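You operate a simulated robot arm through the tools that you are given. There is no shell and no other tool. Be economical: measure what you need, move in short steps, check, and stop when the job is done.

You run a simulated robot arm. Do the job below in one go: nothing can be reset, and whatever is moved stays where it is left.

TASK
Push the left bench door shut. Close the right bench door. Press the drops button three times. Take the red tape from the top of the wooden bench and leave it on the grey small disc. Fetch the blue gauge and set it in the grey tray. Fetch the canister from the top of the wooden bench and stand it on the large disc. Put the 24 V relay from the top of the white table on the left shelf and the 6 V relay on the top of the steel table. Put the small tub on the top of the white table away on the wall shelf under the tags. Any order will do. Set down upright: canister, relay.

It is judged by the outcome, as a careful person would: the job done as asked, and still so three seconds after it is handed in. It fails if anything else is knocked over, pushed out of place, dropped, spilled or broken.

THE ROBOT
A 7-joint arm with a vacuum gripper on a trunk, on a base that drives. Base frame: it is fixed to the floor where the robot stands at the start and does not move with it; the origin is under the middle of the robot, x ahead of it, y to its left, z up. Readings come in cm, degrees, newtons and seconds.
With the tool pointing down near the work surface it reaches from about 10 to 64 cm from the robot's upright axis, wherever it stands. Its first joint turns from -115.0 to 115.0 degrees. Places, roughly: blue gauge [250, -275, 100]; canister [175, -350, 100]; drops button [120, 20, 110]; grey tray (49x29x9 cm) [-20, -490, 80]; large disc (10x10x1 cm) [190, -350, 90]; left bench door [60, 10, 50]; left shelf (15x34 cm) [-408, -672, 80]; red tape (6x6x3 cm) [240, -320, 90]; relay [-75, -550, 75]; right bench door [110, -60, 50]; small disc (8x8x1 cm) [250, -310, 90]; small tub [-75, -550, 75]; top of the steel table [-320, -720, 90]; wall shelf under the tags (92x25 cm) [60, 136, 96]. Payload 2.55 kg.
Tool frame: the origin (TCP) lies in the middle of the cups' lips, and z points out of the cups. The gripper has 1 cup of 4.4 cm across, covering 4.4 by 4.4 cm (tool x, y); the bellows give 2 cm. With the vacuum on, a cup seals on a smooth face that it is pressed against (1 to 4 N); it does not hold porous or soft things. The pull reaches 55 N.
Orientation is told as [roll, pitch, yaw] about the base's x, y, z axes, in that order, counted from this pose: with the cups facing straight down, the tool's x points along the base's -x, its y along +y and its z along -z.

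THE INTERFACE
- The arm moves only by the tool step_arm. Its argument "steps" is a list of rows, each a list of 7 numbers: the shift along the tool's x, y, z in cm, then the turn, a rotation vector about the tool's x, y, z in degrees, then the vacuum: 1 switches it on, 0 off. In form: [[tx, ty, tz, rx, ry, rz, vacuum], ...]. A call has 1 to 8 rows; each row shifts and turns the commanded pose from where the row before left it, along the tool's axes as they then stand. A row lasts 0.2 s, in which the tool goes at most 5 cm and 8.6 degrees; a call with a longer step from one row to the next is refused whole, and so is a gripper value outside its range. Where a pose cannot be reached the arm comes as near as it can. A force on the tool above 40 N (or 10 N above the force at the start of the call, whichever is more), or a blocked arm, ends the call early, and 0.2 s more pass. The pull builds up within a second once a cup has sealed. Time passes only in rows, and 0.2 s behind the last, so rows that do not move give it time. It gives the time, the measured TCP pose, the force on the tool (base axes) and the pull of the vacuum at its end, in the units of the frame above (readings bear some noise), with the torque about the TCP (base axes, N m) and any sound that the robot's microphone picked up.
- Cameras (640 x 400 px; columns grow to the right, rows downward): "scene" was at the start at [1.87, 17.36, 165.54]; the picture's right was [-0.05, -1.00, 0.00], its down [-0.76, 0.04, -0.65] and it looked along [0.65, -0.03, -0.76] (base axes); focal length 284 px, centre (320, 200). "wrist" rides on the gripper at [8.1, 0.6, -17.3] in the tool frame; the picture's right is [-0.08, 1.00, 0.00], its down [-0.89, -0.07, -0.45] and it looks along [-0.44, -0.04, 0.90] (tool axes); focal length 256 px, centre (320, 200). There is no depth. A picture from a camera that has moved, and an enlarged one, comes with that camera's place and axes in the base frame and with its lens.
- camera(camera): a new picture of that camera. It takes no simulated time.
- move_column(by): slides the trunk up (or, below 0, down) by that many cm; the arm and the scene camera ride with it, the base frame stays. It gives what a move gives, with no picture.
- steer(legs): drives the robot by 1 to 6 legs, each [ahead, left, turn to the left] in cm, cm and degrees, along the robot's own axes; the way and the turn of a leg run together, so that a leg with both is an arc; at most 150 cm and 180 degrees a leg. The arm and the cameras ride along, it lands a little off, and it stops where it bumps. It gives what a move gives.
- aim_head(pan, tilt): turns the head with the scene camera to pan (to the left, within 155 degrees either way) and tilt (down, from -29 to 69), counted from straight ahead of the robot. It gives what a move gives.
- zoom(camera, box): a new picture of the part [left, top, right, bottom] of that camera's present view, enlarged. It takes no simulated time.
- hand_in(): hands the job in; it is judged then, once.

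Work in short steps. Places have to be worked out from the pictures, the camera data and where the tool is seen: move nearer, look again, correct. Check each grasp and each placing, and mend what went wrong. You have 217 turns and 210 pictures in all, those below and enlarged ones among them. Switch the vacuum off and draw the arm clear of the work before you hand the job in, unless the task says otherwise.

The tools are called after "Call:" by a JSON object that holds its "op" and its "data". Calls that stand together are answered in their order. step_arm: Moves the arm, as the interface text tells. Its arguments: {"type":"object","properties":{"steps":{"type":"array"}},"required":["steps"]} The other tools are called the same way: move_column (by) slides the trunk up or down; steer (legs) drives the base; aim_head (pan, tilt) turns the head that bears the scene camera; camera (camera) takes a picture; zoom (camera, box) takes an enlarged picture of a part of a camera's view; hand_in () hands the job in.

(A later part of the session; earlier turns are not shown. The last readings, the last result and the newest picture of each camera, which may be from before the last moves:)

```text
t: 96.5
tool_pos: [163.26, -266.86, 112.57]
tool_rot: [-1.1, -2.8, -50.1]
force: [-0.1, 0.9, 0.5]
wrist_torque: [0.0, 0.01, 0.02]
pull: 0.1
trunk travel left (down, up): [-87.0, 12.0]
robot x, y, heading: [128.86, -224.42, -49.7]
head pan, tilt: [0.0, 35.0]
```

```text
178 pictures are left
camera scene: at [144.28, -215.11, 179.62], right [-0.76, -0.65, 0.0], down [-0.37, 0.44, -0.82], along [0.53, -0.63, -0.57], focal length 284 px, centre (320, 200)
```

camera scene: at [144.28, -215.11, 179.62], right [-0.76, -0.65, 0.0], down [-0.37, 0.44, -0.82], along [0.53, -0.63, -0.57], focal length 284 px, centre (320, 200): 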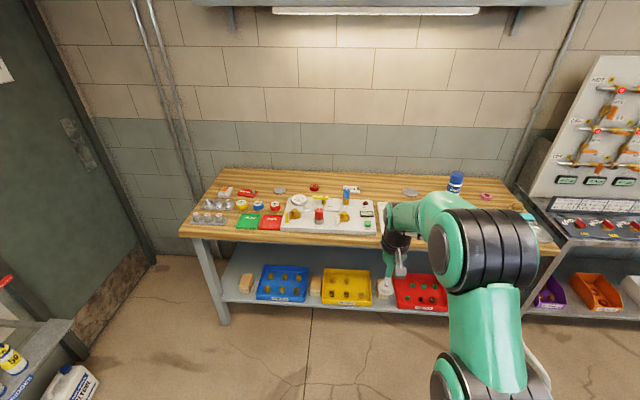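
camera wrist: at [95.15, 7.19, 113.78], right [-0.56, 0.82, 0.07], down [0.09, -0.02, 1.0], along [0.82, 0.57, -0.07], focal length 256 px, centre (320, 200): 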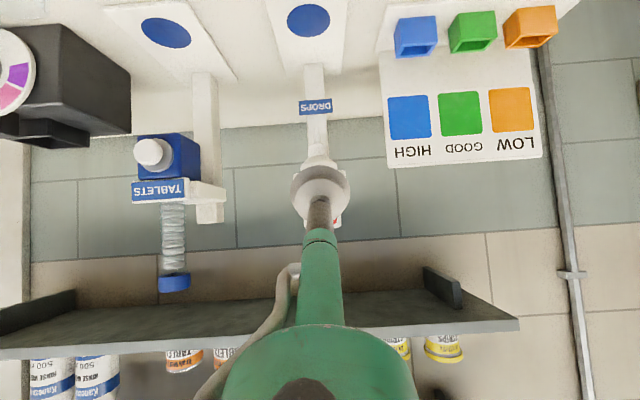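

Call:
{"op": "zoom", "data": {"camera": "scene", "box": [180, 160, 400, 250]}}

Call:
{"op": "zoom", "data": {"camera": "scene", "box": [370, 150, 570, 270]}}

Call:
{"op": "camera", "data": {"camera": "wrist"}}

```text
2.91 times, centred on (290, 205) of scene
camera zoom: at [144.28, -215.11, 179.62], right [-0.76, -0.65, 0.0], down [-0.37, 0.44, -0.82], along [0.53, -0.63, -0.57], focal length 826 px, centre (407, 186)
```

zoom: 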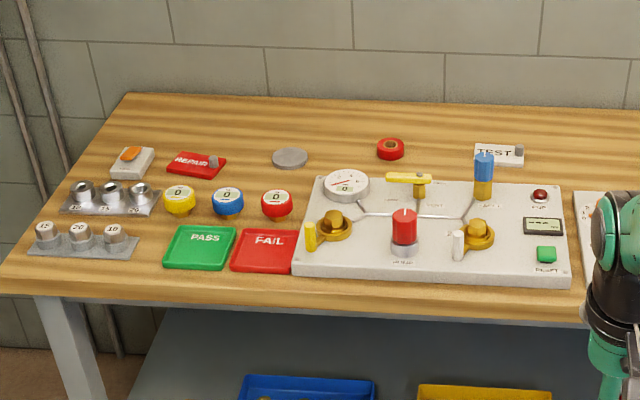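

```text
3.20 times, centred on (470, 210) of scene
camera zoom: at [144.28, -215.11, 179.62], right [-0.76, -0.65, 0.0], down [-0.37, 0.44, -0.82], along [0.53, -0.63, -0.57], focal length 909 px, centre (-160, 168)
```

zoom: 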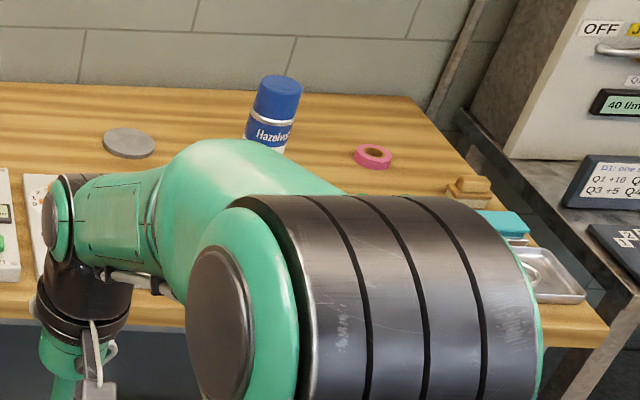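

```text
175 pictures are left
camera wrist: at [158.4, -259.3, 129.34], right [0.82, 0.58, -0.01], down [0.51, -0.71, 0.49], along [0.27, -0.41, -0.87], focal length 256 px, centre (320, 200)
```

wrist: 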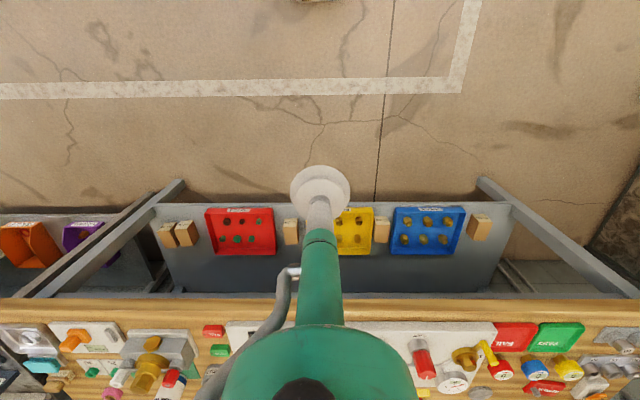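

Found: red tape ≈(236,-318), small disc ≈(251,-305), blue gauge ≈(247,-287), canister ≈(174,-361), large disc ≈(192,-352); the table edge is 100 cm ahead. I raise the trunk a bit and drive closer, left 32.

Call:
{"op": "move_column", "data": {"by": 8}}

Call:
{"op": "steer", "data": {"legs": [[0, 32, 0], [60, 0, 0]]}}

Call:
{"op": "aim_head", "data": {"pan": 0, "tilt": 60}}

Call:
{"op": "camera", "data": {"camera": "scene"}}

Call:
{"op": "camera", "data": {"camera": "wrist"}}

```text
t: 97.6
tool_pos: [163.31, -266.83, 120.52]
tool_rot: [-1.0, -3.0, -50.2]
force: [0.5, 0.6, -0.1]
wrist_torque: [0.02, 0.02, 0.0]
pull: 0.0
trunk travel left (down, up): [-95.0, 4.0]
robot x, y, heading: [128.92, -224.36, -49.7]
head pan, tilt: [0.0, 35.0]
```

```text
t: 102.8
tool_pos: [226.19, -291.91, 120.43]
tool_rot: [-1.1, -2.9, -50.6]
force: [-0.2, 0.8, -0.2]
wrist_torque: [0.0, 0.0, -0.01]
pull: 0.2
trunk travel left (down, up): [-95.0, 4.0]
robot x, y, heading: [192.16, -249.27, -50.4]
head pan, tilt: [0.0, 35.0]
```

```text
t: 103.6
tool_pos: [226.19, -291.98, 120.46]
tool_rot: [-1.0, -3.0, -50.5]
force: [-0.1, -0.9, -0.1]
wrist_torque: [0.02, 0.02, 0.03]
pull: 0.0
trunk travel left (down, up): [-95.0, 4.0]
robot x, y, heading: [191.95, -249.12, -50.3]
head pan, tilt: [0.0, 60.0]
```

```text
174 pictures are left
camera scene: at [205.96, -238.48, 184.19], right [-0.77, -0.64, 0.0], down [-0.56, 0.66, -0.5], along [0.32, -0.38, -0.87], focal length 284 px, centre (320, 200)
```

scene: 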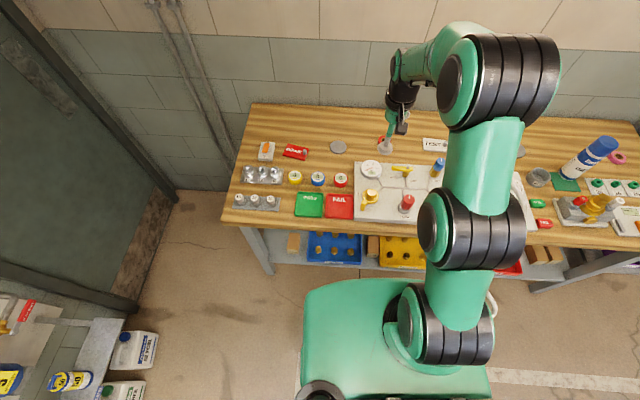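

```text
173 pictures are left
camera wrist: at [221.24, -284.39, 137.35], right [0.82, 0.57, -0.01], down [0.5, -0.71, 0.49], along [0.27, -0.41, -0.87], focal length 256 px, centre (320, 200)
```

wrist: 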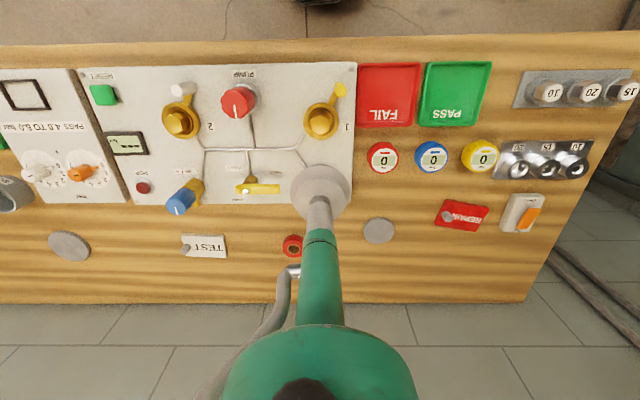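

Call:
{"op": "zoom", "data": {"camera": "scene", "box": [220, 180, 520, 400]}}

Call:
{"op": "steer", "data": {"legs": [[8, 5, 0]]}}

Call:
{"op": "camera", "data": {"camera": "scene"}}

```text
1.82 times, centred on (370, 290) of scene
camera zoom: at [205.96, -238.48, 184.19], right [-0.77, -0.64, 0.0], down [-0.56, 0.66, -0.5], along [0.32, -0.38, -0.87], focal length 516 px, centre (229, 36)
```

zoom: 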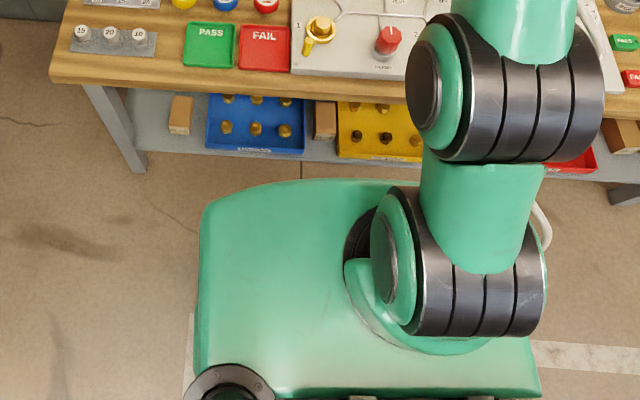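

```text
t: 104.8
tool_pos: [235.1, -294.89, 120.37]
tool_rot: [-1.1, -3.1, -50.6]
force: [-1.2, 0.2, 0.3]
wrist_torque: [0.02, 0.03, 0.08]
pull: 0.0
trunk travel left (down, up): [-95.0, 4.0]
robot x, y, heading: [200.75, -252.31, -50.1]
head pan, tilt: [0.0, 60.0]
```

```text
171 pictures are left
camera scene: at [214.91, -241.46, 184.19], right [-0.77, -0.64, 0.0], down [-0.56, 0.66, -0.5], along [0.32, -0.38, -0.87], focal length 284 px, centre (320, 200)
```

scene: 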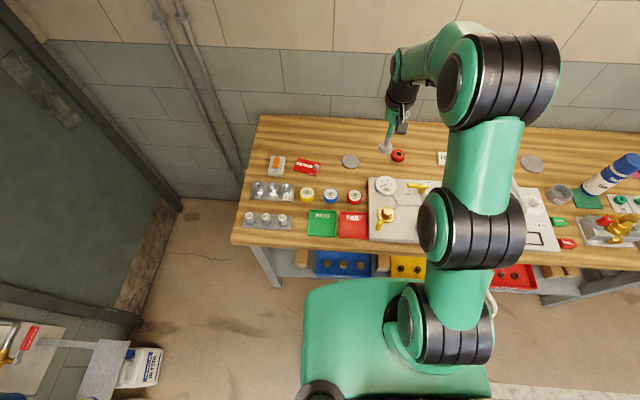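

The green body rides with the trunk, above the table. I drive 15 cm further ahead.

Call:
{"op": "steer", "data": {"legs": [[15, 0, 0]]}}

Call:
{"op": "camera", "data": {"camera": "wrist"}}

Call:
{"op": "camera", "data": {"camera": "scene"}}

```text
t: 106.1
tool_pos: [244.5, -306.4, 120.61]
tool_rot: [-1.0, -3.1, -50.6]
force: [-0.4, 1.5, -0.5]
wrist_torque: [-0.02, 0.02, -0.01]
pull: 0.0
trunk travel left (down, up): [-95.0, 4.0]
robot x, y, heading: [210.23, -263.63, -50.1]
head pan, tilt: [0.0, 60.0]
```

```text
170 pictures are left
camera wrist: at [239.64, -298.76, 137.39], right [0.82, 0.57, -0.01], down [0.5, -0.71, 0.49], along [0.27, -0.41, -0.87], focal length 256 px, centre (320, 200)
```

wrist: 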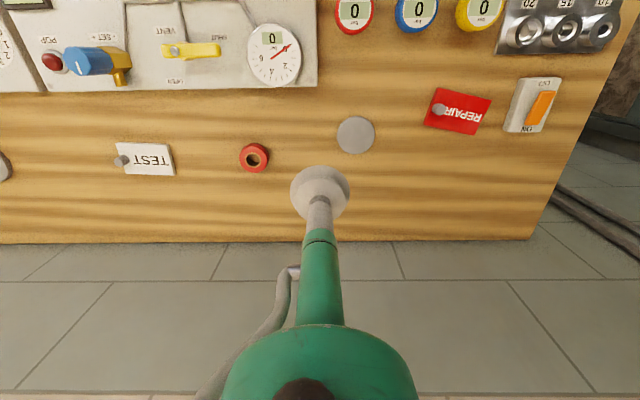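

```text
169 pictures are left
camera scene: at [224.39, -252.83, 184.19], right [-0.77, -0.64, 0.0], down [-0.56, 0.66, -0.5], along [0.32, -0.38, -0.87], focal length 284 px, centre (320, 200)
```

scene: 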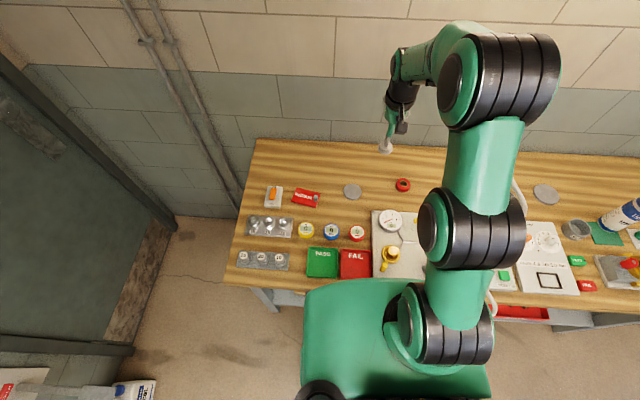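

No bump. Tape ≈(237.8,-319.5), disc ≈(252,-306). I level the tool and move over the tape, down to z≈107.

Call:
{"op": "step_arm", "data": {"steps": [[-2, -4.5, 2, 0, 2.9, 0, 0], [-2, -4.5, 3, 0, 0, 0, 0], [-1.8, -4.5, 4, 0, 0, 0, 0], [0, 0, 4, 0, 0, 0, 0]]}}

Call:
{"op": "camera", "data": {"camera": "wrist"}}

```text
refused: row 1 steps farther than a row can; nothing moved
```

```text
168 pictures are left
camera wrist: at [239.64, -298.76, 137.39], right [0.82, 0.57, -0.01], down [0.5, -0.71, 0.49], along [0.27, -0.41, -0.87], focal length 256 px, centre (320, 200)
```

wrist: 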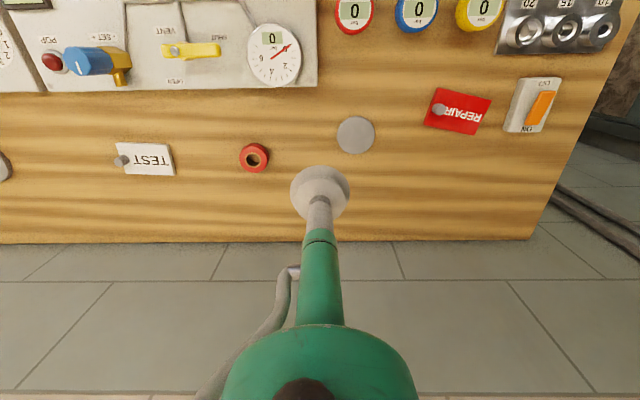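

Row limit is on the combined length; I split it.

Call:
{"op": "step_arm", "data": {"steps": [[-1.5, -3.5, 2, 0, 2.9, 0, 0], [-1.5, -3.5, 2, 0, 0, 0, 0], [-1.4, -3.5, 3, 0, 0, 0, 0], [-1.4, -3, 3, 0, 0, 0, 0], [0, 0, 3, 0, 0, 0, 0]]}}

Call:
{"op": "camera", "data": {"camera": "wrist"}}

```text
t: 107.3
tool_pos: [237.71, -319.65, 107.8]
tool_rot: [-1.0, -0.2, -50.6]
force: [0.1, -0.1, 0.5]
wrist_torque: [0.0, 0.02, -0.01]
pull: 0.0
trunk travel left (down, up): [-95.0, 4.0]
robot x, y, heading: [210.52, -263.78, -50.1]
head pan, tilt: [0.0, 60.0]
```

```text
167 pictures are left
camera wrist: at [233.43, -312.72, 125.05], right [0.82, 0.57, -0.02], down [0.52, -0.73, 0.45], along [0.24, -0.38, -0.89], focal length 256 px, centre (320, 200)
```

wrist: 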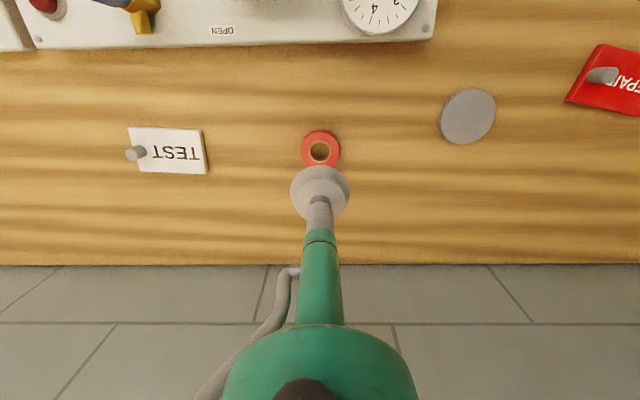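

Tape centre ≈(238.2,-320.7): 1.1 cm further ahead. I correct and descend with the vacuum on, the last part in small steps.

Call:
{"op": "step_arm", "data": {"steps": [[-1.1, -0.3, 4, 0, 0, 0, 0], [0, 0, 4, 0, 0, 0, 0], [0, 0, 4, 0, 0, 0, 0], [0, 0, 1, 0, 0, 0, 0], [0, 0, 0.6, 0, 0, 0, 0]]}}

Call:
{"op": "camera", "data": {"camera": "wrist"}}

```text
t: 108.5
tool_pos: [237.97, -320.93, 94.32]
tool_rot: [-0.9, -0.1, -50.6]
force: [0.4, 0.0, 0.3]
wrist_torque: [0.03, -0.02, -0.04]
pull: 0.0
trunk travel left (down, up): [-95.0, 4.0]
robot x, y, heading: [210.23, -263.65, -50.3]
head pan, tilt: [0.0, 60.0]
```

```text
166 pictures are left
camera wrist: at [233.65, -313.96, 111.61], right [0.82, 0.57, -0.02], down [0.52, -0.73, 0.45], along [0.24, -0.38, -0.89], focal length 256 px, centre (320, 200)
```

wrist: 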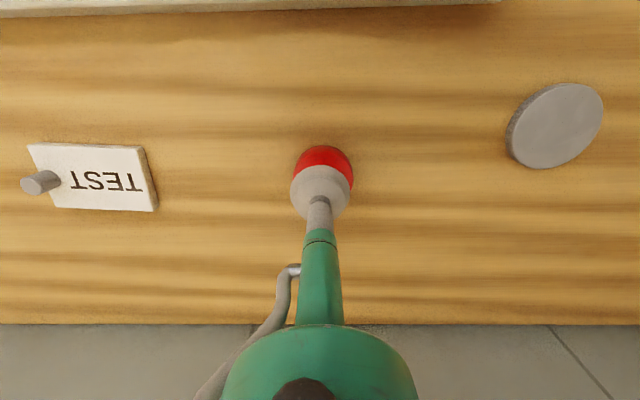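

Call:
{"op": "step_arm", "data": {"steps": [[0, 0, 0.5, 0, 0, 0, 1], [0, 0, 0.5, 0, 0, 0, 1], [0, 0, 0.5, 0, 0, 0, 1], [0, 0, 0.5, 0, 0, 0, 1], [0, 0, 0, 0, 0, 0, 1], [0, 0, 0, 0, 0, 0, 1]]}}

Call:
{"op": "zoom", "data": {"camera": "wrist", "box": [260, 120, 380, 230]}}

```text
t: 109.9
tool_pos: [237.96, -320.85, 92.32]
tool_rot: [-1.1, -0.1, -50.6]
force: [0.0, -0.1, 0.2]
wrist_torque: [0.01, -0.01, -0.02]
pull: 0.2
trunk travel left (down, up): [-95.0, 4.0]
robot x, y, heading: [210.21, -263.79, -50.0]
head pan, tilt: [0.0, 60.0]
```

```text
3.64 times, centred on (320, 175) of wrist
camera zoom: at [233.64, -314.0, 109.57], right [0.82, 0.57, -0.02], down [0.52, -0.73, 0.45], along [0.24, -0.38, -0.89], focal length 931 px, centre (320, 291)
```

zoom: 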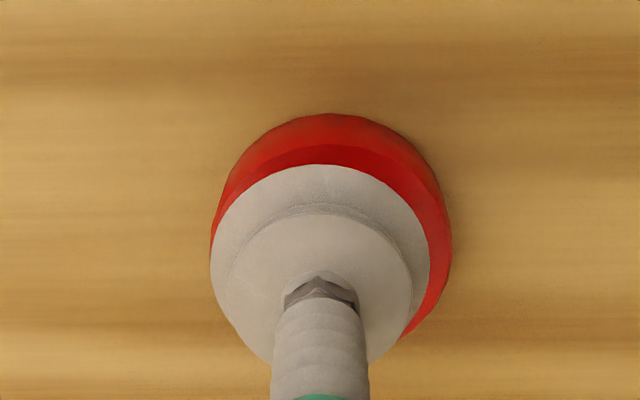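

Slight shift left 0.25, continue down gently.

Call:
{"op": "step_arm", "data": {"steps": [[0, 0.25, 0.4, 0, 0, 0, 1], [0, 0, 0.4, 0, 0, 0, 1], [0, 0, 0.4, 0, 0, 0, 1], [0, 0, 0, 0, 0, 0, 1], [0, 0, 0, 0, 0, 0, 1]]}}

```text
t: 111.1
tool_pos: [238.08, -320.69, 91.14]
tool_rot: [-1.0, -0.1, -50.6]
force: [-0.7, 0.6, -0.3]
wrist_torque: [-0.02, 0.0, 0.01]
pull: 0.0
trunk travel left (down, up): [-95.0, 4.0]
robot x, y, heading: [210.46, -263.78, -50.1]
head pan, tilt: [0.0, 60.0]
```

Call:
{"op": "step_arm", "data": {"steps": [[0, 0, 0.4, 0, 0, 0, 1], [0, 0, 0.4, 0, 0, 0, 1], [0, 0, 0.3, 0, 0, 0, 1], [0, 0, 0, 0, 0, 0, 1], [0, 0, 0, 0, 0, 0, 1]]}}

Call:
{"op": "zoom", "data": {"camera": "wrist", "box": [260, 120, 380, 230]}}

```text
t: 112.3
tool_pos: [238.2, -320.8, 90.14]
tool_rot: [-1.1, -0.5, -50.6]
force: [0.2, 0.0, 9.3]
wrist_torque: [0.1, -0.2, -0.01]
pull: 54.5
trunk travel left (down, up): [-95.0, 4.0]
robot x, y, heading: [210.4, -263.8, -50.0]
head pan, tilt: [0.0, 60.0]
```

```text
3.64 times, centred on (320, 175) of wrist
camera zoom: at [233.79, -313.84, 107.39], right [0.82, 0.57, -0.02], down [0.52, -0.73, 0.45], along [0.24, -0.38, -0.89], focal length 931 px, centre (320, 291)
```

zoom: 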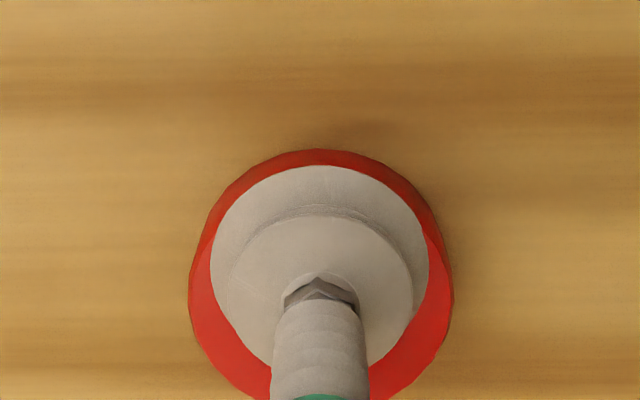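

Sealed with 54 N pull; tape top ≈90.4, so the table is ≈87.5. I lift 6 cm and carry it over the small disc ≈(252.2,-306.1).

Call:
{"op": "step_arm", "data": {"steps": [[0, 0, -3, 0, 0, 0, 1], [0, 0, -4, 0, 0, 0, 1], [0.5, 4, 0, 0, 0, 0, 1], [0.5, 4, 0, 0, 0, 0, 1], [0.5, 4, 0, 0, 0, 0, 1], [0.5, 4, 0, 0, 0, 0, 1], [0.4, 4.2, 0, 0, 0, 0, 1]]}}

Call:
{"op": "camera", "data": {"camera": "wrist"}}

```text
t: 113.9
tool_pos: [252.48, -305.9, 96.52]
tool_rot: [-1.1, -0.1, -50.7]
force: [0.4, 0.4, 0.2]
wrist_torque: [-0.07, 0.01, 0.01]
pull: 55.2
trunk travel left (down, up): [-95.0, 4.0]
robot x, y, heading: [210.53, -263.82, -49.8]
head pan, tilt: [0.0, 60.0]
```

```text
163 pictures are left
camera wrist: at [248.14, -298.99, 113.8], right [0.82, 0.57, -0.02], down [0.52, -0.73, 0.45], along [0.24, -0.38, -0.89], focal length 256 px, centre (320, 200)
```

wrist: 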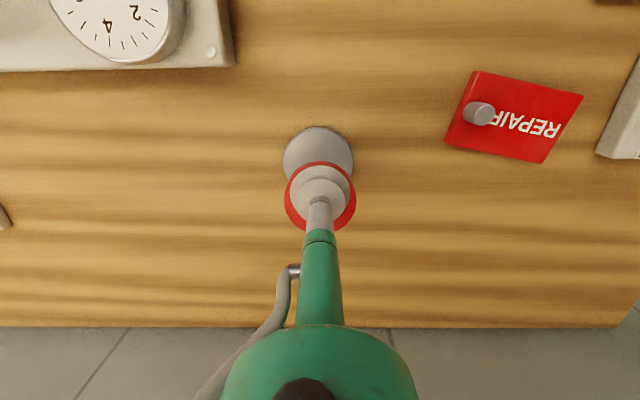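

Well centred over the disc. I lower: expected contact near TCP z≈91.3.

Call:
{"op": "step_arm", "data": {"steps": [[0, 0, 3, 0, 0, 0, 1], [0, 0, 1.2, 0, 0, 0, 1], [0, 0, 0.4, 0, 0, 0, 1], [0, 0, 0.3, 0, 0, 0, 1], [0, 0, 0.3, 0, 0, 0, 1], [0, 0, 0, 0, 0, 0, 1]]}}

```text
t: 115.3
tool_pos: [252.22, -306.07, 91.31]
tool_rot: [-1.0, -0.1, -50.7]
force: [-0.3, 0.5, 0.0]
wrist_torque: [-0.03, -0.01, 0.01]
pull: 55.5
trunk travel left (down, up): [-95.0, 4.0]
robot x, y, heading: [210.51, -264.05, -49.9]
head pan, tilt: [0.0, 60.0]
```

Call:
{"op": "step_arm", "data": {"steps": [[0, 0, 0.3, 0, 0, 0, 1], [0, 0, 0.3, 0, 0, 0, 1], [0, 0, 0.2, 0, 0, 0, 1], [0, 0, 0, 0, 0, 0, 1]]}}

Call:
{"op": "zoom", "data": {"camera": "wrist", "box": [240, 110, 400, 250]}}

```text
t: 116.3
tool_pos: [252.25, -306.06, 90.84]
tool_rot: [-0.9, -0.6, -50.6]
force: [-0.2, 1.3, 21.0]
wrist_torque: [0.17, -0.22, 0.01]
pull: 54.6
trunk travel left (down, up): [-95.0, 4.0]
robot x, y, heading: [210.26, -263.77, -50.3]
head pan, tilt: [0.0, 60.0]
```

```text
2.86 times, centred on (320, 180) of wrist
camera zoom: at [247.87, -299.15, 108.14], right [0.82, 0.57, -0.02], down [0.51, -0.73, 0.46], along [0.25, -0.38, -0.89], focal length 731 px, centre (320, 257)
```

zoom: 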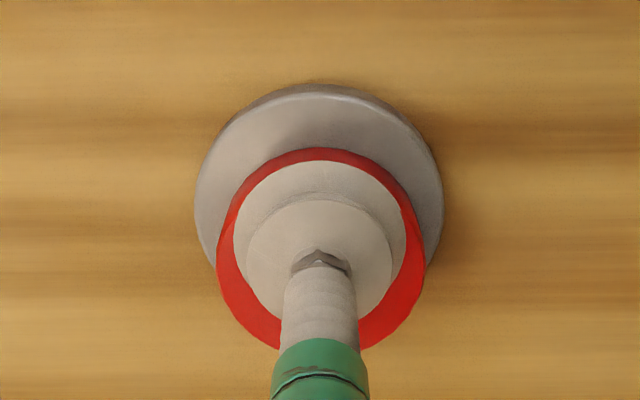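

Resting on the disc. I ease off slightly, release and lift clear.

Call:
{"op": "step_arm", "data": {"steps": [[0, 0, -0.3, 0, 0, 0, 0], [0, 0, 0, 0, 0, 0, 0], [0, 0, 0, 0, 0, 0, 0], [0, 0, 0, 0, 0, 0, 0], [0, 0, -1, 0, 0, 0, 0], [0, 0, -4, 0, 0, 0, 0], [0, 0, -5, 0, 0, 0, 0], [0, 0, -5, 0, 0, 0, 0]]}}

Call:
{"op": "camera", "data": {"camera": "wrist"}}

```text
t: 118.1
tool_pos: [252.26, -305.82, 105.88]
tool_rot: [-0.9, 0.1, -50.6]
force: [0.0, 0.4, 0.3]
wrist_torque: [-0.02, -0.04, -0.02]
pull: 0.0
trunk travel left (down, up): [-95.0, 4.0]
robot x, y, heading: [210.5, -263.7, -50.2]
head pan, tilt: [0.0, 60.0]
```

```text
161 pictures are left
camera wrist: at [248.01, -298.91, 123.2], right [0.82, 0.57, -0.02], down [0.52, -0.73, 0.45], along [0.24, -0.38, -0.89], focal length 256 px, centre (320, 200)
```

wrist: 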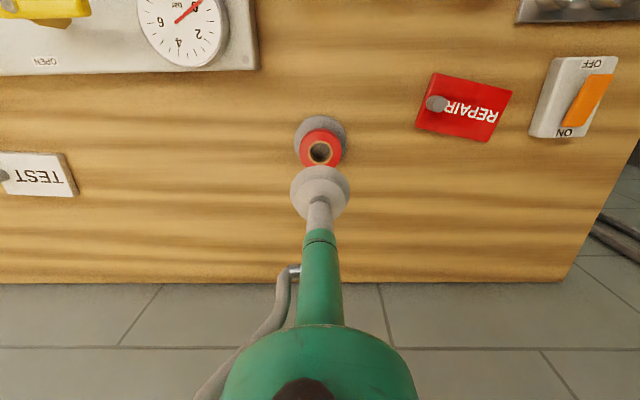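

Call:
{"op": "zoom", "data": {"camera": "scene", "box": [310, 140, 420, 220]}}

Call:
{"op": "zoom", "data": {"camera": "wrist", "box": [280, 100, 360, 170]}}

```text
5.00 times, centred on (365, 180) of scene
camera zoom: at [224.34, -252.77, 184.18], right [-0.77, -0.64, 0.0], down [-0.56, 0.66, -0.5], along [0.32, -0.38, -0.87], focal length 1420 px, centre (95, 300)
```

zoom: 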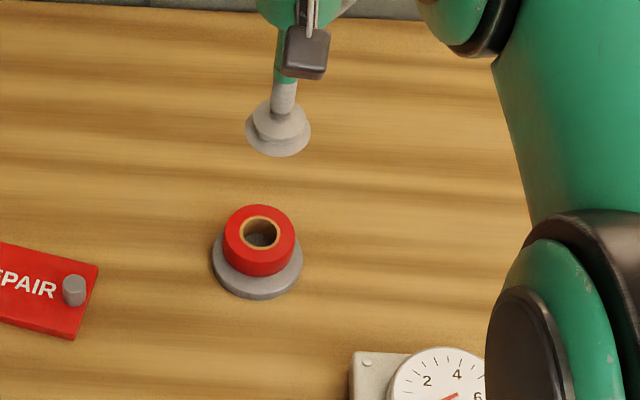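

```text
5.71 times, centred on (320, 135) of wrist
camera zoom: at [248.01, -298.91, 123.2], right [0.82, 0.57, -0.02], down [0.52, -0.73, 0.45], along [0.24, -0.38, -0.89], focal length 1463 px, centre (320, 571)
```

zoom: 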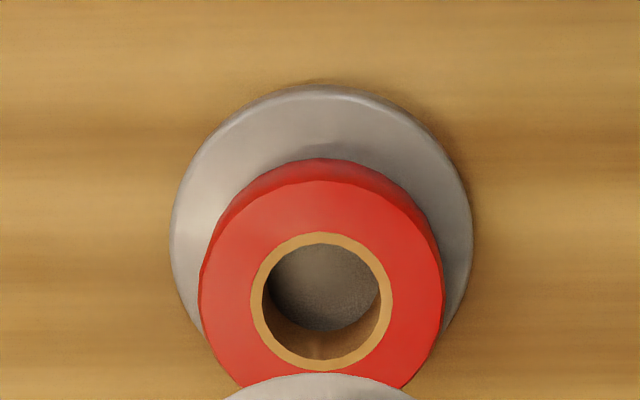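

Tape sits on the disc. Now the canister: I raise the tool and drive 80 cm to the right.

Call:
{"op": "step_arm", "data": {"steps": [[0, 0, -4.5, 0, 0, 0, 0], [0, -2, -4.5, 0, 0, 0, 0], [0, -4, -3, 0, 0, 0, 0], [0, -4.5, 0, 0, 0, 0, 0], [0, -4.5, 0, 0, 0, 0, 0]]}}

Call:
{"op": "steer", "data": {"legs": [[0, -78, 0]]}}

Call:
{"op": "camera", "data": {"camera": "wrist"}}

Call:
{"op": "camera", "data": {"camera": "scene"}}

```text
t: 119.3
tool_pos: [240.24, -314.69, 117.21]
tool_rot: [-1.0, 0.0, -50.6]
force: [0.0, 0.2, 0.4]
wrist_torque: [0.05, 0.02, -0.01]
pull: 0.1
out of reach, approached as far as the arm can: row 3, 5
trunk travel left (down, up): [-95.0, 4.0]
robot x, y, heading: [210.26, -264.03, -50.2]
head pan, tilt: [0.0, 60.0]
```

```text
t: 123.5
tool_pos: [180.98, -364.61, 117.3]
tool_rot: [-1.0, 0.0, -50.4]
force: [0.7, 0.5, -0.1]
wrist_torque: [-0.01, 0.03, 0.0]
pull: 0.0
trunk travel left (down, up): [-95.0, 4.0]
robot x, y, heading: [150.52, -313.93, -49.8]
head pan, tilt: [0.0, 60.0]
```

```text
158 pictures are left
camera wrist: at [176.67, -357.65, 134.62], right [0.82, 0.58, -0.02], down [0.52, -0.73, 0.45], along [0.25, -0.38, -0.89], focal length 256 px, centre (320, 200)
```

wrist: 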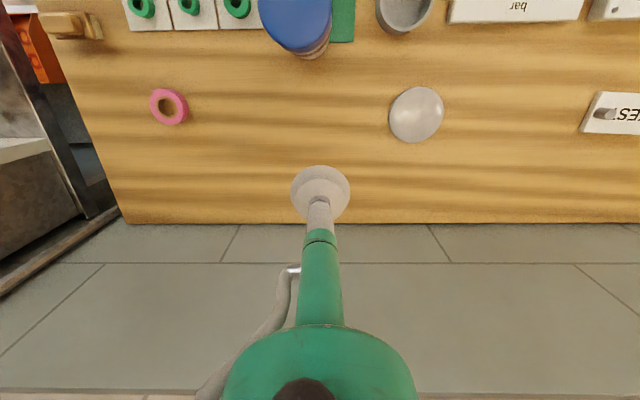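

```text
157 pictures are left
camera scene: at [164.71, -303.09, 184.19], right [-0.76, -0.65, 0.0], down [-0.56, 0.66, -0.5], along [0.32, -0.38, -0.87], focal length 284 px, centre (320, 200)
```

scene: 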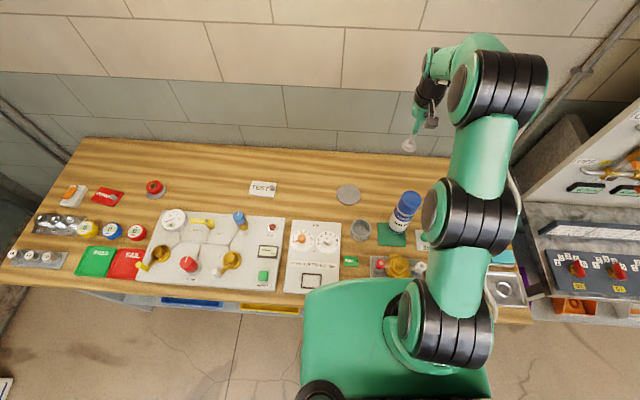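

Canister cap ≈(172.2,-356.2, top 106.4); large disc ≈(193.5,-354). I bring the cup over the cap at z≈114.

Call:
{"op": "step_arm", "data": {"steps": [[4, -0.5, 0, 0, 0, 0, 0], [4, -0.5, 0, 0, 0, 0, 0], [4.1, -0.4, 1, 0, 0, 0, 0], [0, 0, 1.5, 0, 0, 0, 0]]}}

Call:
{"op": "camera", "data": {"camera": "wrist"}}

Call:
{"op": "camera", "data": {"camera": "scene"}}

```text
t: 124.5
tool_pos: [172.08, -356.26, 114.67]
tool_rot: [-1.0, 0.0, -50.2]
force: [-0.6, -1.0, -0.7]
wrist_torque: [0.02, 0.01, 0.0]
pull: 0.1
trunk travel left (down, up): [-95.0, 4.0]
robot x, y, heading: [150.53, -314.13, -49.5]
head pan, tilt: [0.0, 60.0]
```

```text
156 pictures are left
camera wrist: at [167.79, -349.39, 132.07], right [0.82, 0.58, -0.02], down [0.52, -0.73, 0.45], along [0.24, -0.38, -0.89], focal length 256 px, centre (320, 200)
```

wrist: 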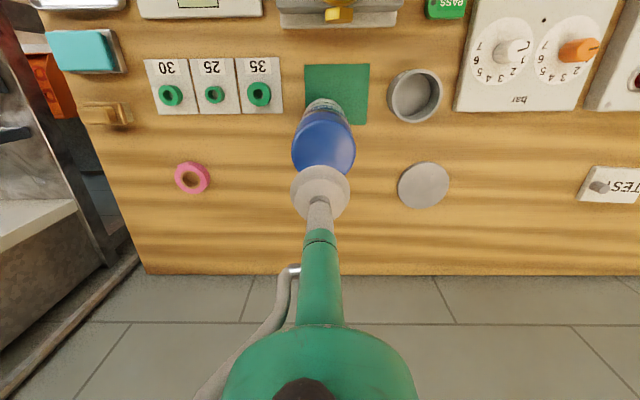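

```text
155 pictures are left
camera scene: at [164.82, -303.23, 184.19], right [-0.76, -0.65, 0.0], down [-0.56, 0.66, -0.5], along [0.32, -0.38, -0.87], focal length 284 px, centre (320, 200)
```

scene: 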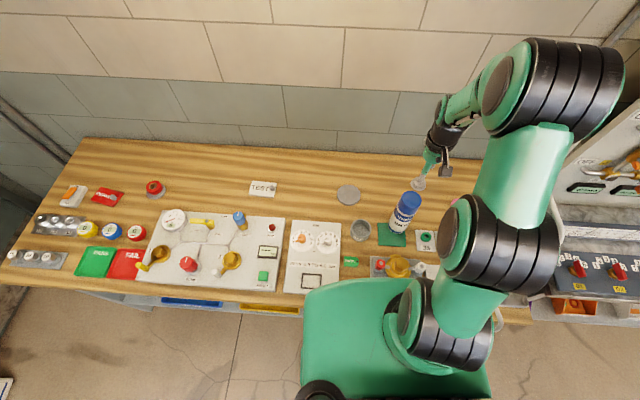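

Call:
{"op": "zoom", "data": {"camera": "wrist", "box": [270, 80, 370, 220]}}

Call:
{"op": "zoom", "data": {"camera": "scene", "box": [370, 140, 460, 250]}}

```text
2.86 times, centred on (320, 150) of wrist
camera zoom: at [167.79, -349.39, 132.07], right [0.82, 0.58, -0.02], down [0.52, -0.73, 0.45], along [0.24, -0.38, -0.89], focal length 731 px, centre (320, 343)
```

zoom: 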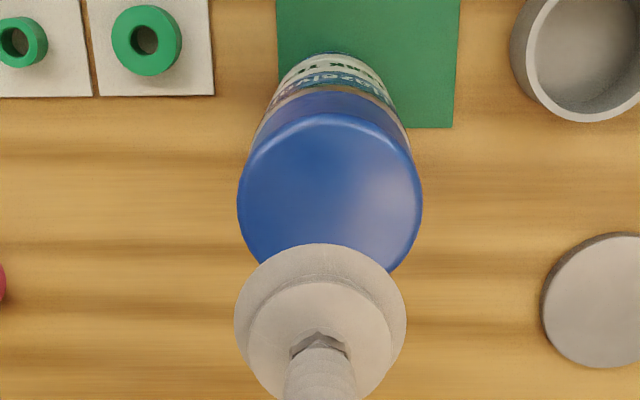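

```text
3.64 times, centred on (415, 195) of scene
camera zoom: at [164.82, -303.23, 184.19], right [-0.76, -0.65, 0.0], down [-0.56, 0.66, -0.5], along [0.32, -0.38, -0.87], focal length 1033 px, centre (-26, 218)
```

zoom: 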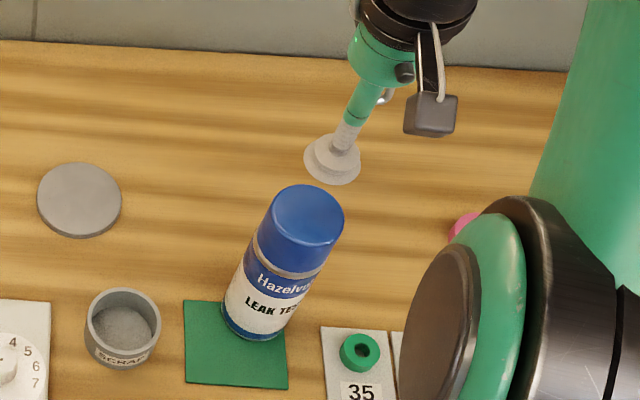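

Cap centre is ≈1 cm nearer than the cup. I correct and descend with vacuum, small steps near z≈106.4.

Call:
{"op": "step_arm", "data": {"steps": [[1.1, 0.3, 2, 0, 0, 0, 0], [0, 0, 3, 0, 0, 0, 0], [0, 0, 1.5, 0, 0, 0, 1], [0, 0, 0.5, 0, 0, 0, 1], [0, 0, 0.5, 0, 0, 0, 1], [0, 0, 0.5, 0, 0, 0, 1], [0, 0, 0.5, 0, 0, 0, 1], [0, 0, 0, 0, 0, 0, 1]]}}

```text
t: 125.8
tool_pos: [171.93, -355.85, 107.94]
tool_rot: [-1.4, -1.1, -50.4]
force: [-2.5, 2.2, 17.8]
wrist_torque: [0.8, -0.02, 0.1]
pull: 54.7
trunk travel left (down, up): [-95.0, 4.0]
robot x, y, heading: [151.11, -313.93, -49.8]
head pan, tilt: [0.0, 60.0]
stopped in row 6: the force on the tool passed its limit at 40 N (the readings are from after the stop); the commanded pose is now the measured one
```

Sealed (top at ≈108.4). I lift 4 cm and check the hang.

Call:
{"op": "step_arm", "data": {"steps": [[0, 0, -1, 0, 0, 0, 1], [0, 0, -1.5, 0, 0, 0, 1], [0, 0, -1.5, 0, 0, 0, 1], [0, 0, -1, 0, 0, 0, 1], [0, 0, 0, 0, 0, 0, 1]]}}

Call:
{"op": "camera", "data": {"camera": "scene"}}

Call:
{"op": "camera", "data": {"camera": "wrist"}}

```text
t: 127.0
tool_pos: [171.96, -355.57, 112.64]
tool_rot: [-1.2, -0.7, -50.2]
force: [0.4, -0.4, -4.3]
wrist_torque: [0.01, -0.01, 0.01]
pull: 55.1
trunk travel left (down, up): [-95.0, 4.0]
robot x, y, heading: [150.36, -314.06, -49.8]
head pan, tilt: [0.0, 60.0]
```

```text
152 pictures are left
camera scene: at [164.72, -303.1, 184.19], right [-0.76, -0.65, 0.0], down [-0.56, 0.66, -0.5], along [0.32, -0.38, -0.87], focal length 284 px, centre (320, 200)
```

scene: 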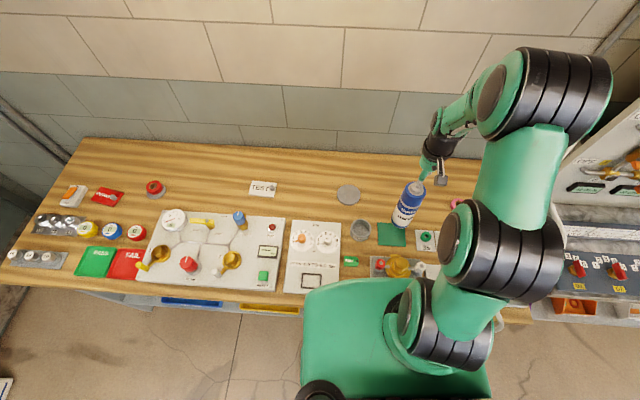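

```text
151 pictures are left
camera wrist: at [167.41, -348.49, 129.79], right [0.82, 0.58, -0.02], down [0.52, -0.72, 0.46], along [0.25, -0.39, -0.89], focal length 256 px, centre (320, 200)
```

wrist: 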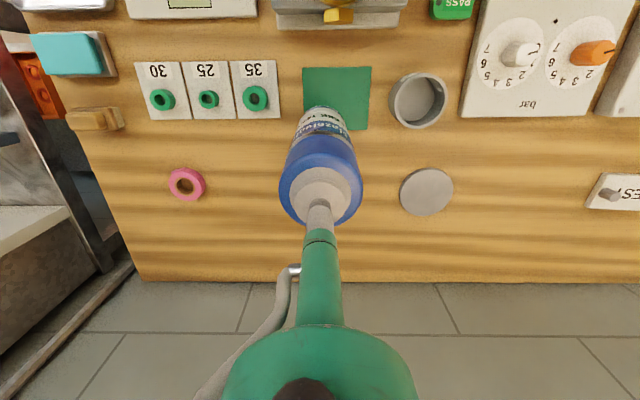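

Held plumb (0.44 kg, no torque). I move forward first to clear the scrap cup, then drive left 17 and ahead 6.

Call:
{"op": "step_arm", "data": {"steps": [[-2, 0, 0, 0, 0, 0, 1], [-2.5, 0, 0, 0, 0, 0, 1], [-2.2, 0, 0, 0, 0, 0, 1]]}}

Call:
{"op": "steer", "data": {"legs": [[6, 0, 0], [0, 17, 0]]}}

Call:
{"op": "camera", "data": {"camera": "wrist"}}

Call:
{"op": "camera", "data": {"camera": "scene"}}

```text
t: 127.8
tool_pos: [176.07, -360.75, 112.72]
tool_rot: [-1.3, -0.8, -50.3]
force: [-0.2, -0.6, -4.3]
wrist_torque: [0.06, 0.0, 0.03]
pull: 55.0
trunk travel left (down, up): [-95.0, 4.0]
robot x, y, heading: [150.86, -313.87, -49.5]
head pan, tilt: [0.0, 60.0]
```

```text
t: 129.8
tool_pos: [192.84, -354.29, 112.63]
tool_rot: [-1.2, -0.8, -50.3]
force: [0.3, -0.7, -4.3]
wrist_torque: [0.04, 0.02, 0.03]
pull: 55.2
trunk travel left (down, up): [-95.0, 4.0]
robot x, y, heading: [167.67, -307.68, -49.4]
head pan, tilt: [0.0, 60.0]
```

```text
150 pictures are left
camera wrist: at [188.33, -347.3, 129.9], right [0.82, 0.58, -0.02], down [0.52, -0.72, 0.46], along [0.25, -0.39, -0.89], focal length 256 px, centre (320, 200)
```

wrist: 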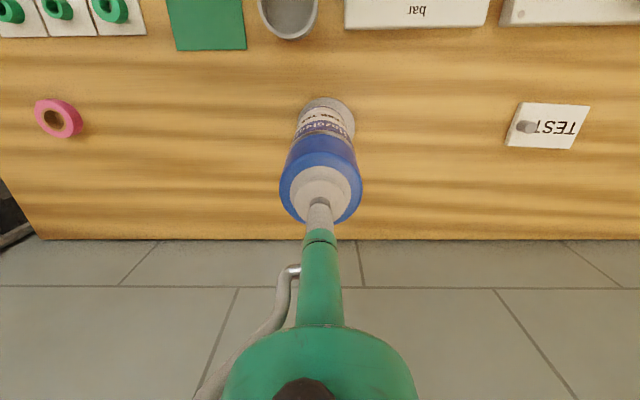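

```text
149 pictures are left
camera scene: at [181.43, -296.76, 184.19], right [-0.76, -0.65, 0.0], down [-0.56, 0.66, -0.5], along [0.32, -0.38, -0.87], focal length 284 px, centre (320, 200)
```

scene: 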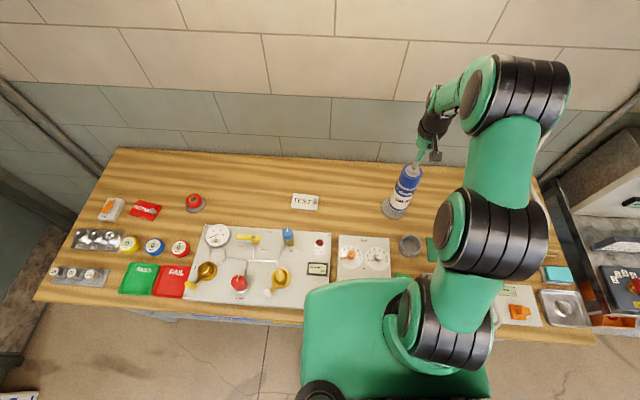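

Call:
{"op": "zoom", "data": {"camera": "wrist", "box": [270, 80, 390, 160]}}

Call:
{"op": "zoom", "data": {"camera": "scene", "box": [360, 150, 450, 230]}}

```text
5.00 times, centred on (330, 120) of wrist
camera zoom: at [188.33, -347.3, 129.9], right [0.82, 0.58, -0.02], down [0.52, -0.72, 0.46], along [0.25, -0.39, -0.89], focal length 1280 px, centre (270, 600)
```

zoom: 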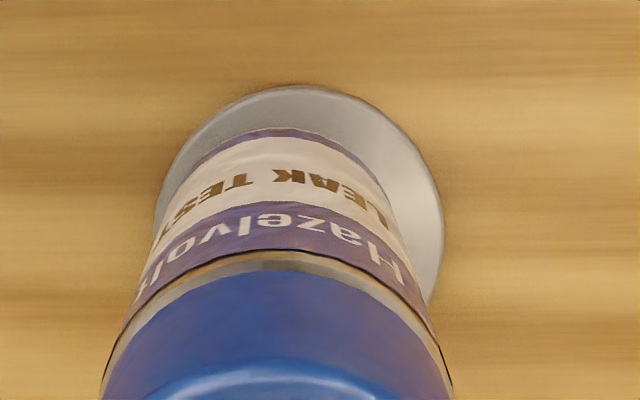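

```text
5.00 times, centred on (405, 190) of scene
camera zoom: at [181.43, -296.76, 184.19], right [-0.76, -0.65, 0.0], down [-0.56, 0.66, -0.5], along [0.32, -0.38, -0.87], focal length 1420 px, centre (-105, 250)
```

zoom: 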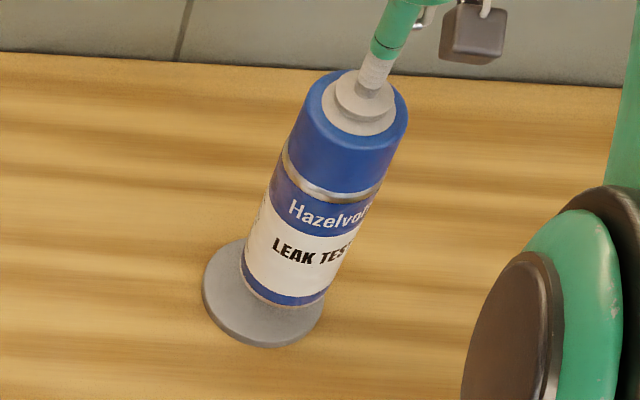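

Disc centre ≈(193.0,-353.9), within 0.5 cm of the canister. I trim and lower gently to contact around z≈109.

Call:
{"op": "step_arm", "data": {"steps": [[0.2, 0.3, 2, 0, 0, 0, 1], [0, 0, 0.8, 0, 0, 0, 1], [0, 0, 0.3, 0, 0, 0, 1], [0, 0, 0.3, 0, 0, 0, 1], [0, 0, 0.3, 0, 0, 0, 1], [0, 0, 0, 0, 0, 0, 1]]}}

Call:
{"op": "zoom", "data": {"camera": "scene", "box": [360, 150, 450, 230]}}

```text
t: 131.2
tool_pos: [192.82, -354.1, 109.03]
tool_rot: [-1.2, -0.8, -50.3]
force: [0.5, 0.3, -4.6]
wrist_torque: [0.0, 0.0, 0.01]
pull: 54.7
trunk travel left (down, up): [-95.0, 4.0]
robot x, y, heading: [167.33, -307.91, -49.6]
head pan, tilt: [0.0, 60.0]
```

```text
5.00 times, centred on (405, 190) of scene
camera zoom: at [181.41, -296.76, 184.19], right [-0.76, -0.65, 0.0], down [-0.56, 0.66, -0.5], along [0.32, -0.38, -0.87], focal length 1420 px, centre (-105, 250)
```

zoom: 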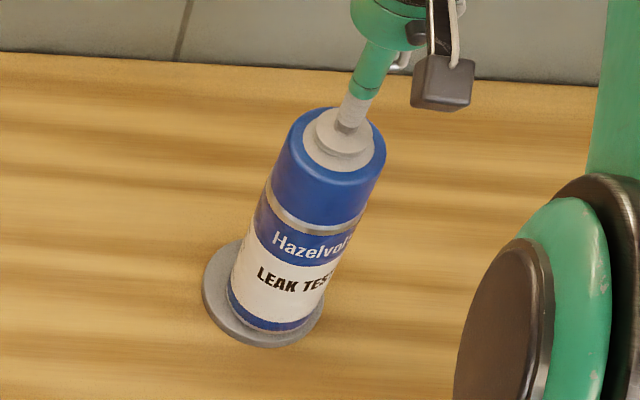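

Nearly down; continue to contact.

Call:
{"op": "step_arm", "data": {"steps": [[0, 0, 0.2, 0, 0, 0, 1], [0, 0, 0.2, 0, 0, 0, 1], [0, 0, 0.2, 0, 0, 0, 1], [0, 0, 0, 0, 0, 0, 1]]}}

```text
t: 132.2
tool_pos: [192.88, -354.06, 108.61]
tool_rot: [-1.2, -1.1, -50.3]
force: [-1.2, 2.9, 20.0]
wrist_torque: [0.19, -0.13, 0.02]
pull: 54.8
trunk travel left (down, up): [-95.0, 4.0]
robot x, y, heading: [167.38, -307.57, -49.7]
head pan, tilt: [0.0, 60.0]
```

Contact. I release and lift slowly.

Call:
{"op": "step_arm", "data": {"steps": [[0, 0, -0.2, 0, 0, 0, 1], [0, 0, 0, 0, 0, 0, 0], [0, 0, 0, 0, 0, 0, 0], [0, 0, 0, 0, 0, 0, 0], [0, 0, -0.5, 0, 0, 0, 0], [0, 0, -1.5, 0, 0, 0, 0], [0, 0, -3, 0, 0, 0, 0], [0, 0, -3, 0, 0, 0, 0]]}}

Call:
{"op": "zoom", "data": {"camera": "scene", "box": [360, 150, 450, 230]}}

```text
t: 134.1
tool_pos: [192.79, -353.87, 116.75]
tool_rot: [-1.1, -0.7, -50.3]
force: [-0.7, -0.5, -0.5]
wrist_torque: [-0.02, -0.02, -0.07]
pull: 0.0
trunk travel left (down, up): [-95.0, 4.0]
robot x, y, heading: [167.73, -307.7, -49.8]
head pan, tilt: [0.0, 60.0]
```

```text
5.00 times, centred on (405, 190) of scene
camera zoom: at [181.37, -296.64, 184.18], right [-0.76, -0.65, 0.0], down [-0.56, 0.66, -0.5], along [0.32, -0.38, -0.87], focal length 1420 px, centre (-105, 250)
```

zoom: 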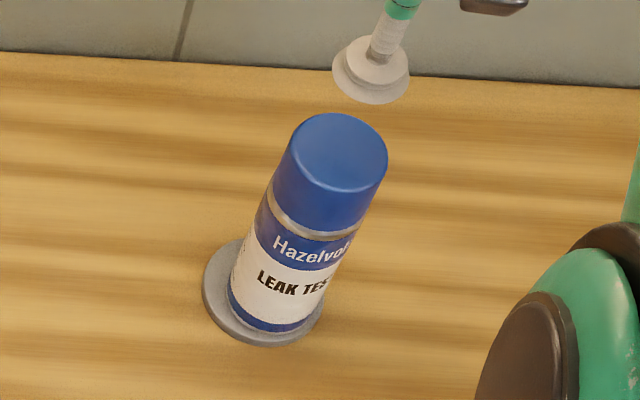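

Canister stands on the large disc. Now back to the left for the blue gauge: drive left 70, back 10.

Call:
{"op": "steer", "data": {"legs": [[0, 72, 0], [-12, 0, 0]]}}

Call:
{"op": "camera", "data": {"camera": "wrist"}}

Call:
{"op": "camera", "data": {"camera": "scene"}}

```text
t: 138.8
tool_pos: [240.16, -298.54, 116.69]
tool_rot: [-1.3, -0.8, -50.2]
force: [0.6, 0.9, 0.4]
wrist_torque: [-0.01, 0.01, 0.01]
pull: 0.0
trunk travel left (down, up): [-95.0, 4.0]
robot x, y, heading: [214.42, -252.14, -49.5]
head pan, tilt: [0.0, 60.0]
```

```text
144 pictures are left
camera wrist: at [235.57, -291.52, 133.82], right [0.82, 0.58, -0.02], down [0.52, -0.72, 0.46], along [0.25, -0.39, -0.89], focal length 256 px, centre (320, 200)
```

wrist: 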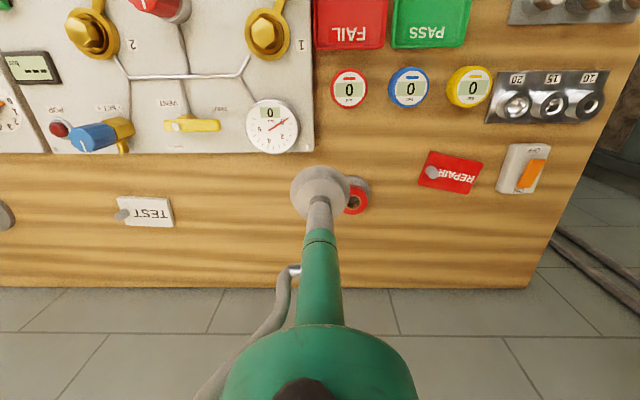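

```text
143 pictures are left
camera scene: at [228.59, -241.41, 184.19], right [-0.76, -0.65, 0.0], down [-0.56, 0.66, -0.5], along [0.32, -0.38, -0.87], focal length 284 px, centre (320, 200)
```

scene: 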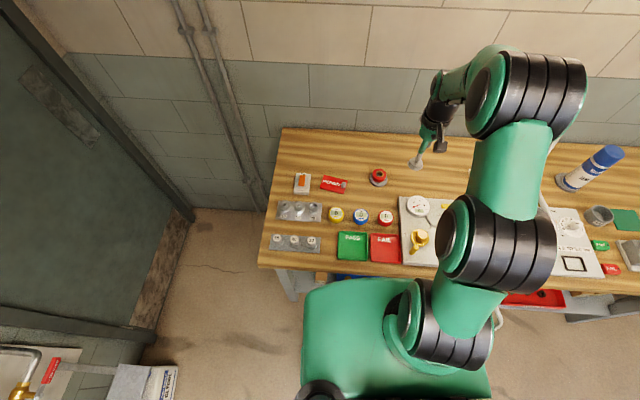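

Gauge top ≈(247.5,-286.8,92.2). I level the tool and move over it to z≈102.

Call:
{"op": "step_arm", "data": {"steps": [[1.2, 3.5, 2.5, -1.1, 0.8, 0, 0], [1.2, 3.5, 3, 0, 0, 0, 0], [1, 3, 3, 0, 0, 0, 0], [0.9, 3.1, 3, 0, 0, 0, 0], [0, 0, 3, 0, 0, 0, 0]]}}

Call:
{"op": "camera", "data": {"camera": "wrist"}}

```text
t: 140.0
tool_pos: [247.12, -287.01, 101.92]
tool_rot: [-0.1, -0.1, -50.3]
force: [0.7, -0.2, -0.1]
wrist_torque: [0.03, -0.01, 0.0]
pull: 0.0
trunk travel left (down, up): [-95.0, 4.0]
robot x, y, heading: [214.48, -252.46, -49.8]
head pan, tilt: [0.0, 60.0]
```

```text
142 pictures are left
camera wrist: at [242.72, -280.27, 119.28], right [0.82, 0.58, 0.0], down [0.52, -0.73, 0.45], along [0.26, -0.37, -0.9], focal length 256 px, centre (320, 200)
```

wrist: 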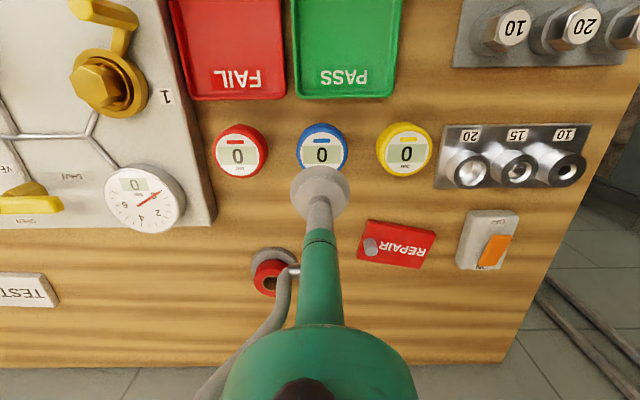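

Aligned. Descend with vacuum.

Call:
{"op": "step_arm", "data": {"steps": [[0, 0, 4, 0, 0, 0, 0], [0, 0, 3, 0, 0, 0, 0], [0, 0, 1, 0, 0, 0, 1], [0, 0, 0.5, 0, 0, 0, 1], [0, 0, 0.5, 0, 0, 0, 1], [0, 0, 0.4, 0, 0, 0, 1], [0, 0, 0.4, 0, 0, 0, 1], [0, 0, 0, 0, 0, 0, 1]]}}

Call:
{"op": "zoom", "data": {"camera": "wrist", "box": [260, 110, 380, 230]}}

```text
t: 141.8
tool_pos: [247.3, -286.94, 92.39]
tool_rot: [-0.1, -0.3, -50.3]
force: [-2.6, 2.8, 23.7]
wrist_torque: [0.36, 0.21, 0.01]
pull: 54.8
trunk travel left (down, up): [-95.0, 4.0]
robot x, y, heading: [214.45, -252.54, -49.2]
head pan, tilt: [0.0, 60.0]
```

```text
3.33 times, centred on (320, 170) of wrist
camera zoom: at [242.68, -280.15, 109.77], right [0.82, 0.58, 0.0], down [0.51, -0.73, 0.45], along [0.26, -0.37, -0.89], focal length 853 px, centre (320, 300)
```

zoom: 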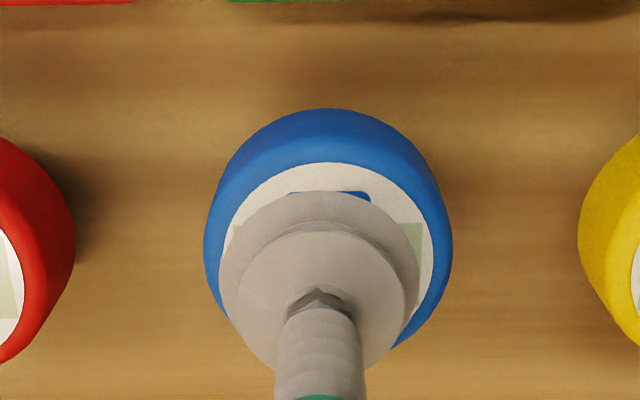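

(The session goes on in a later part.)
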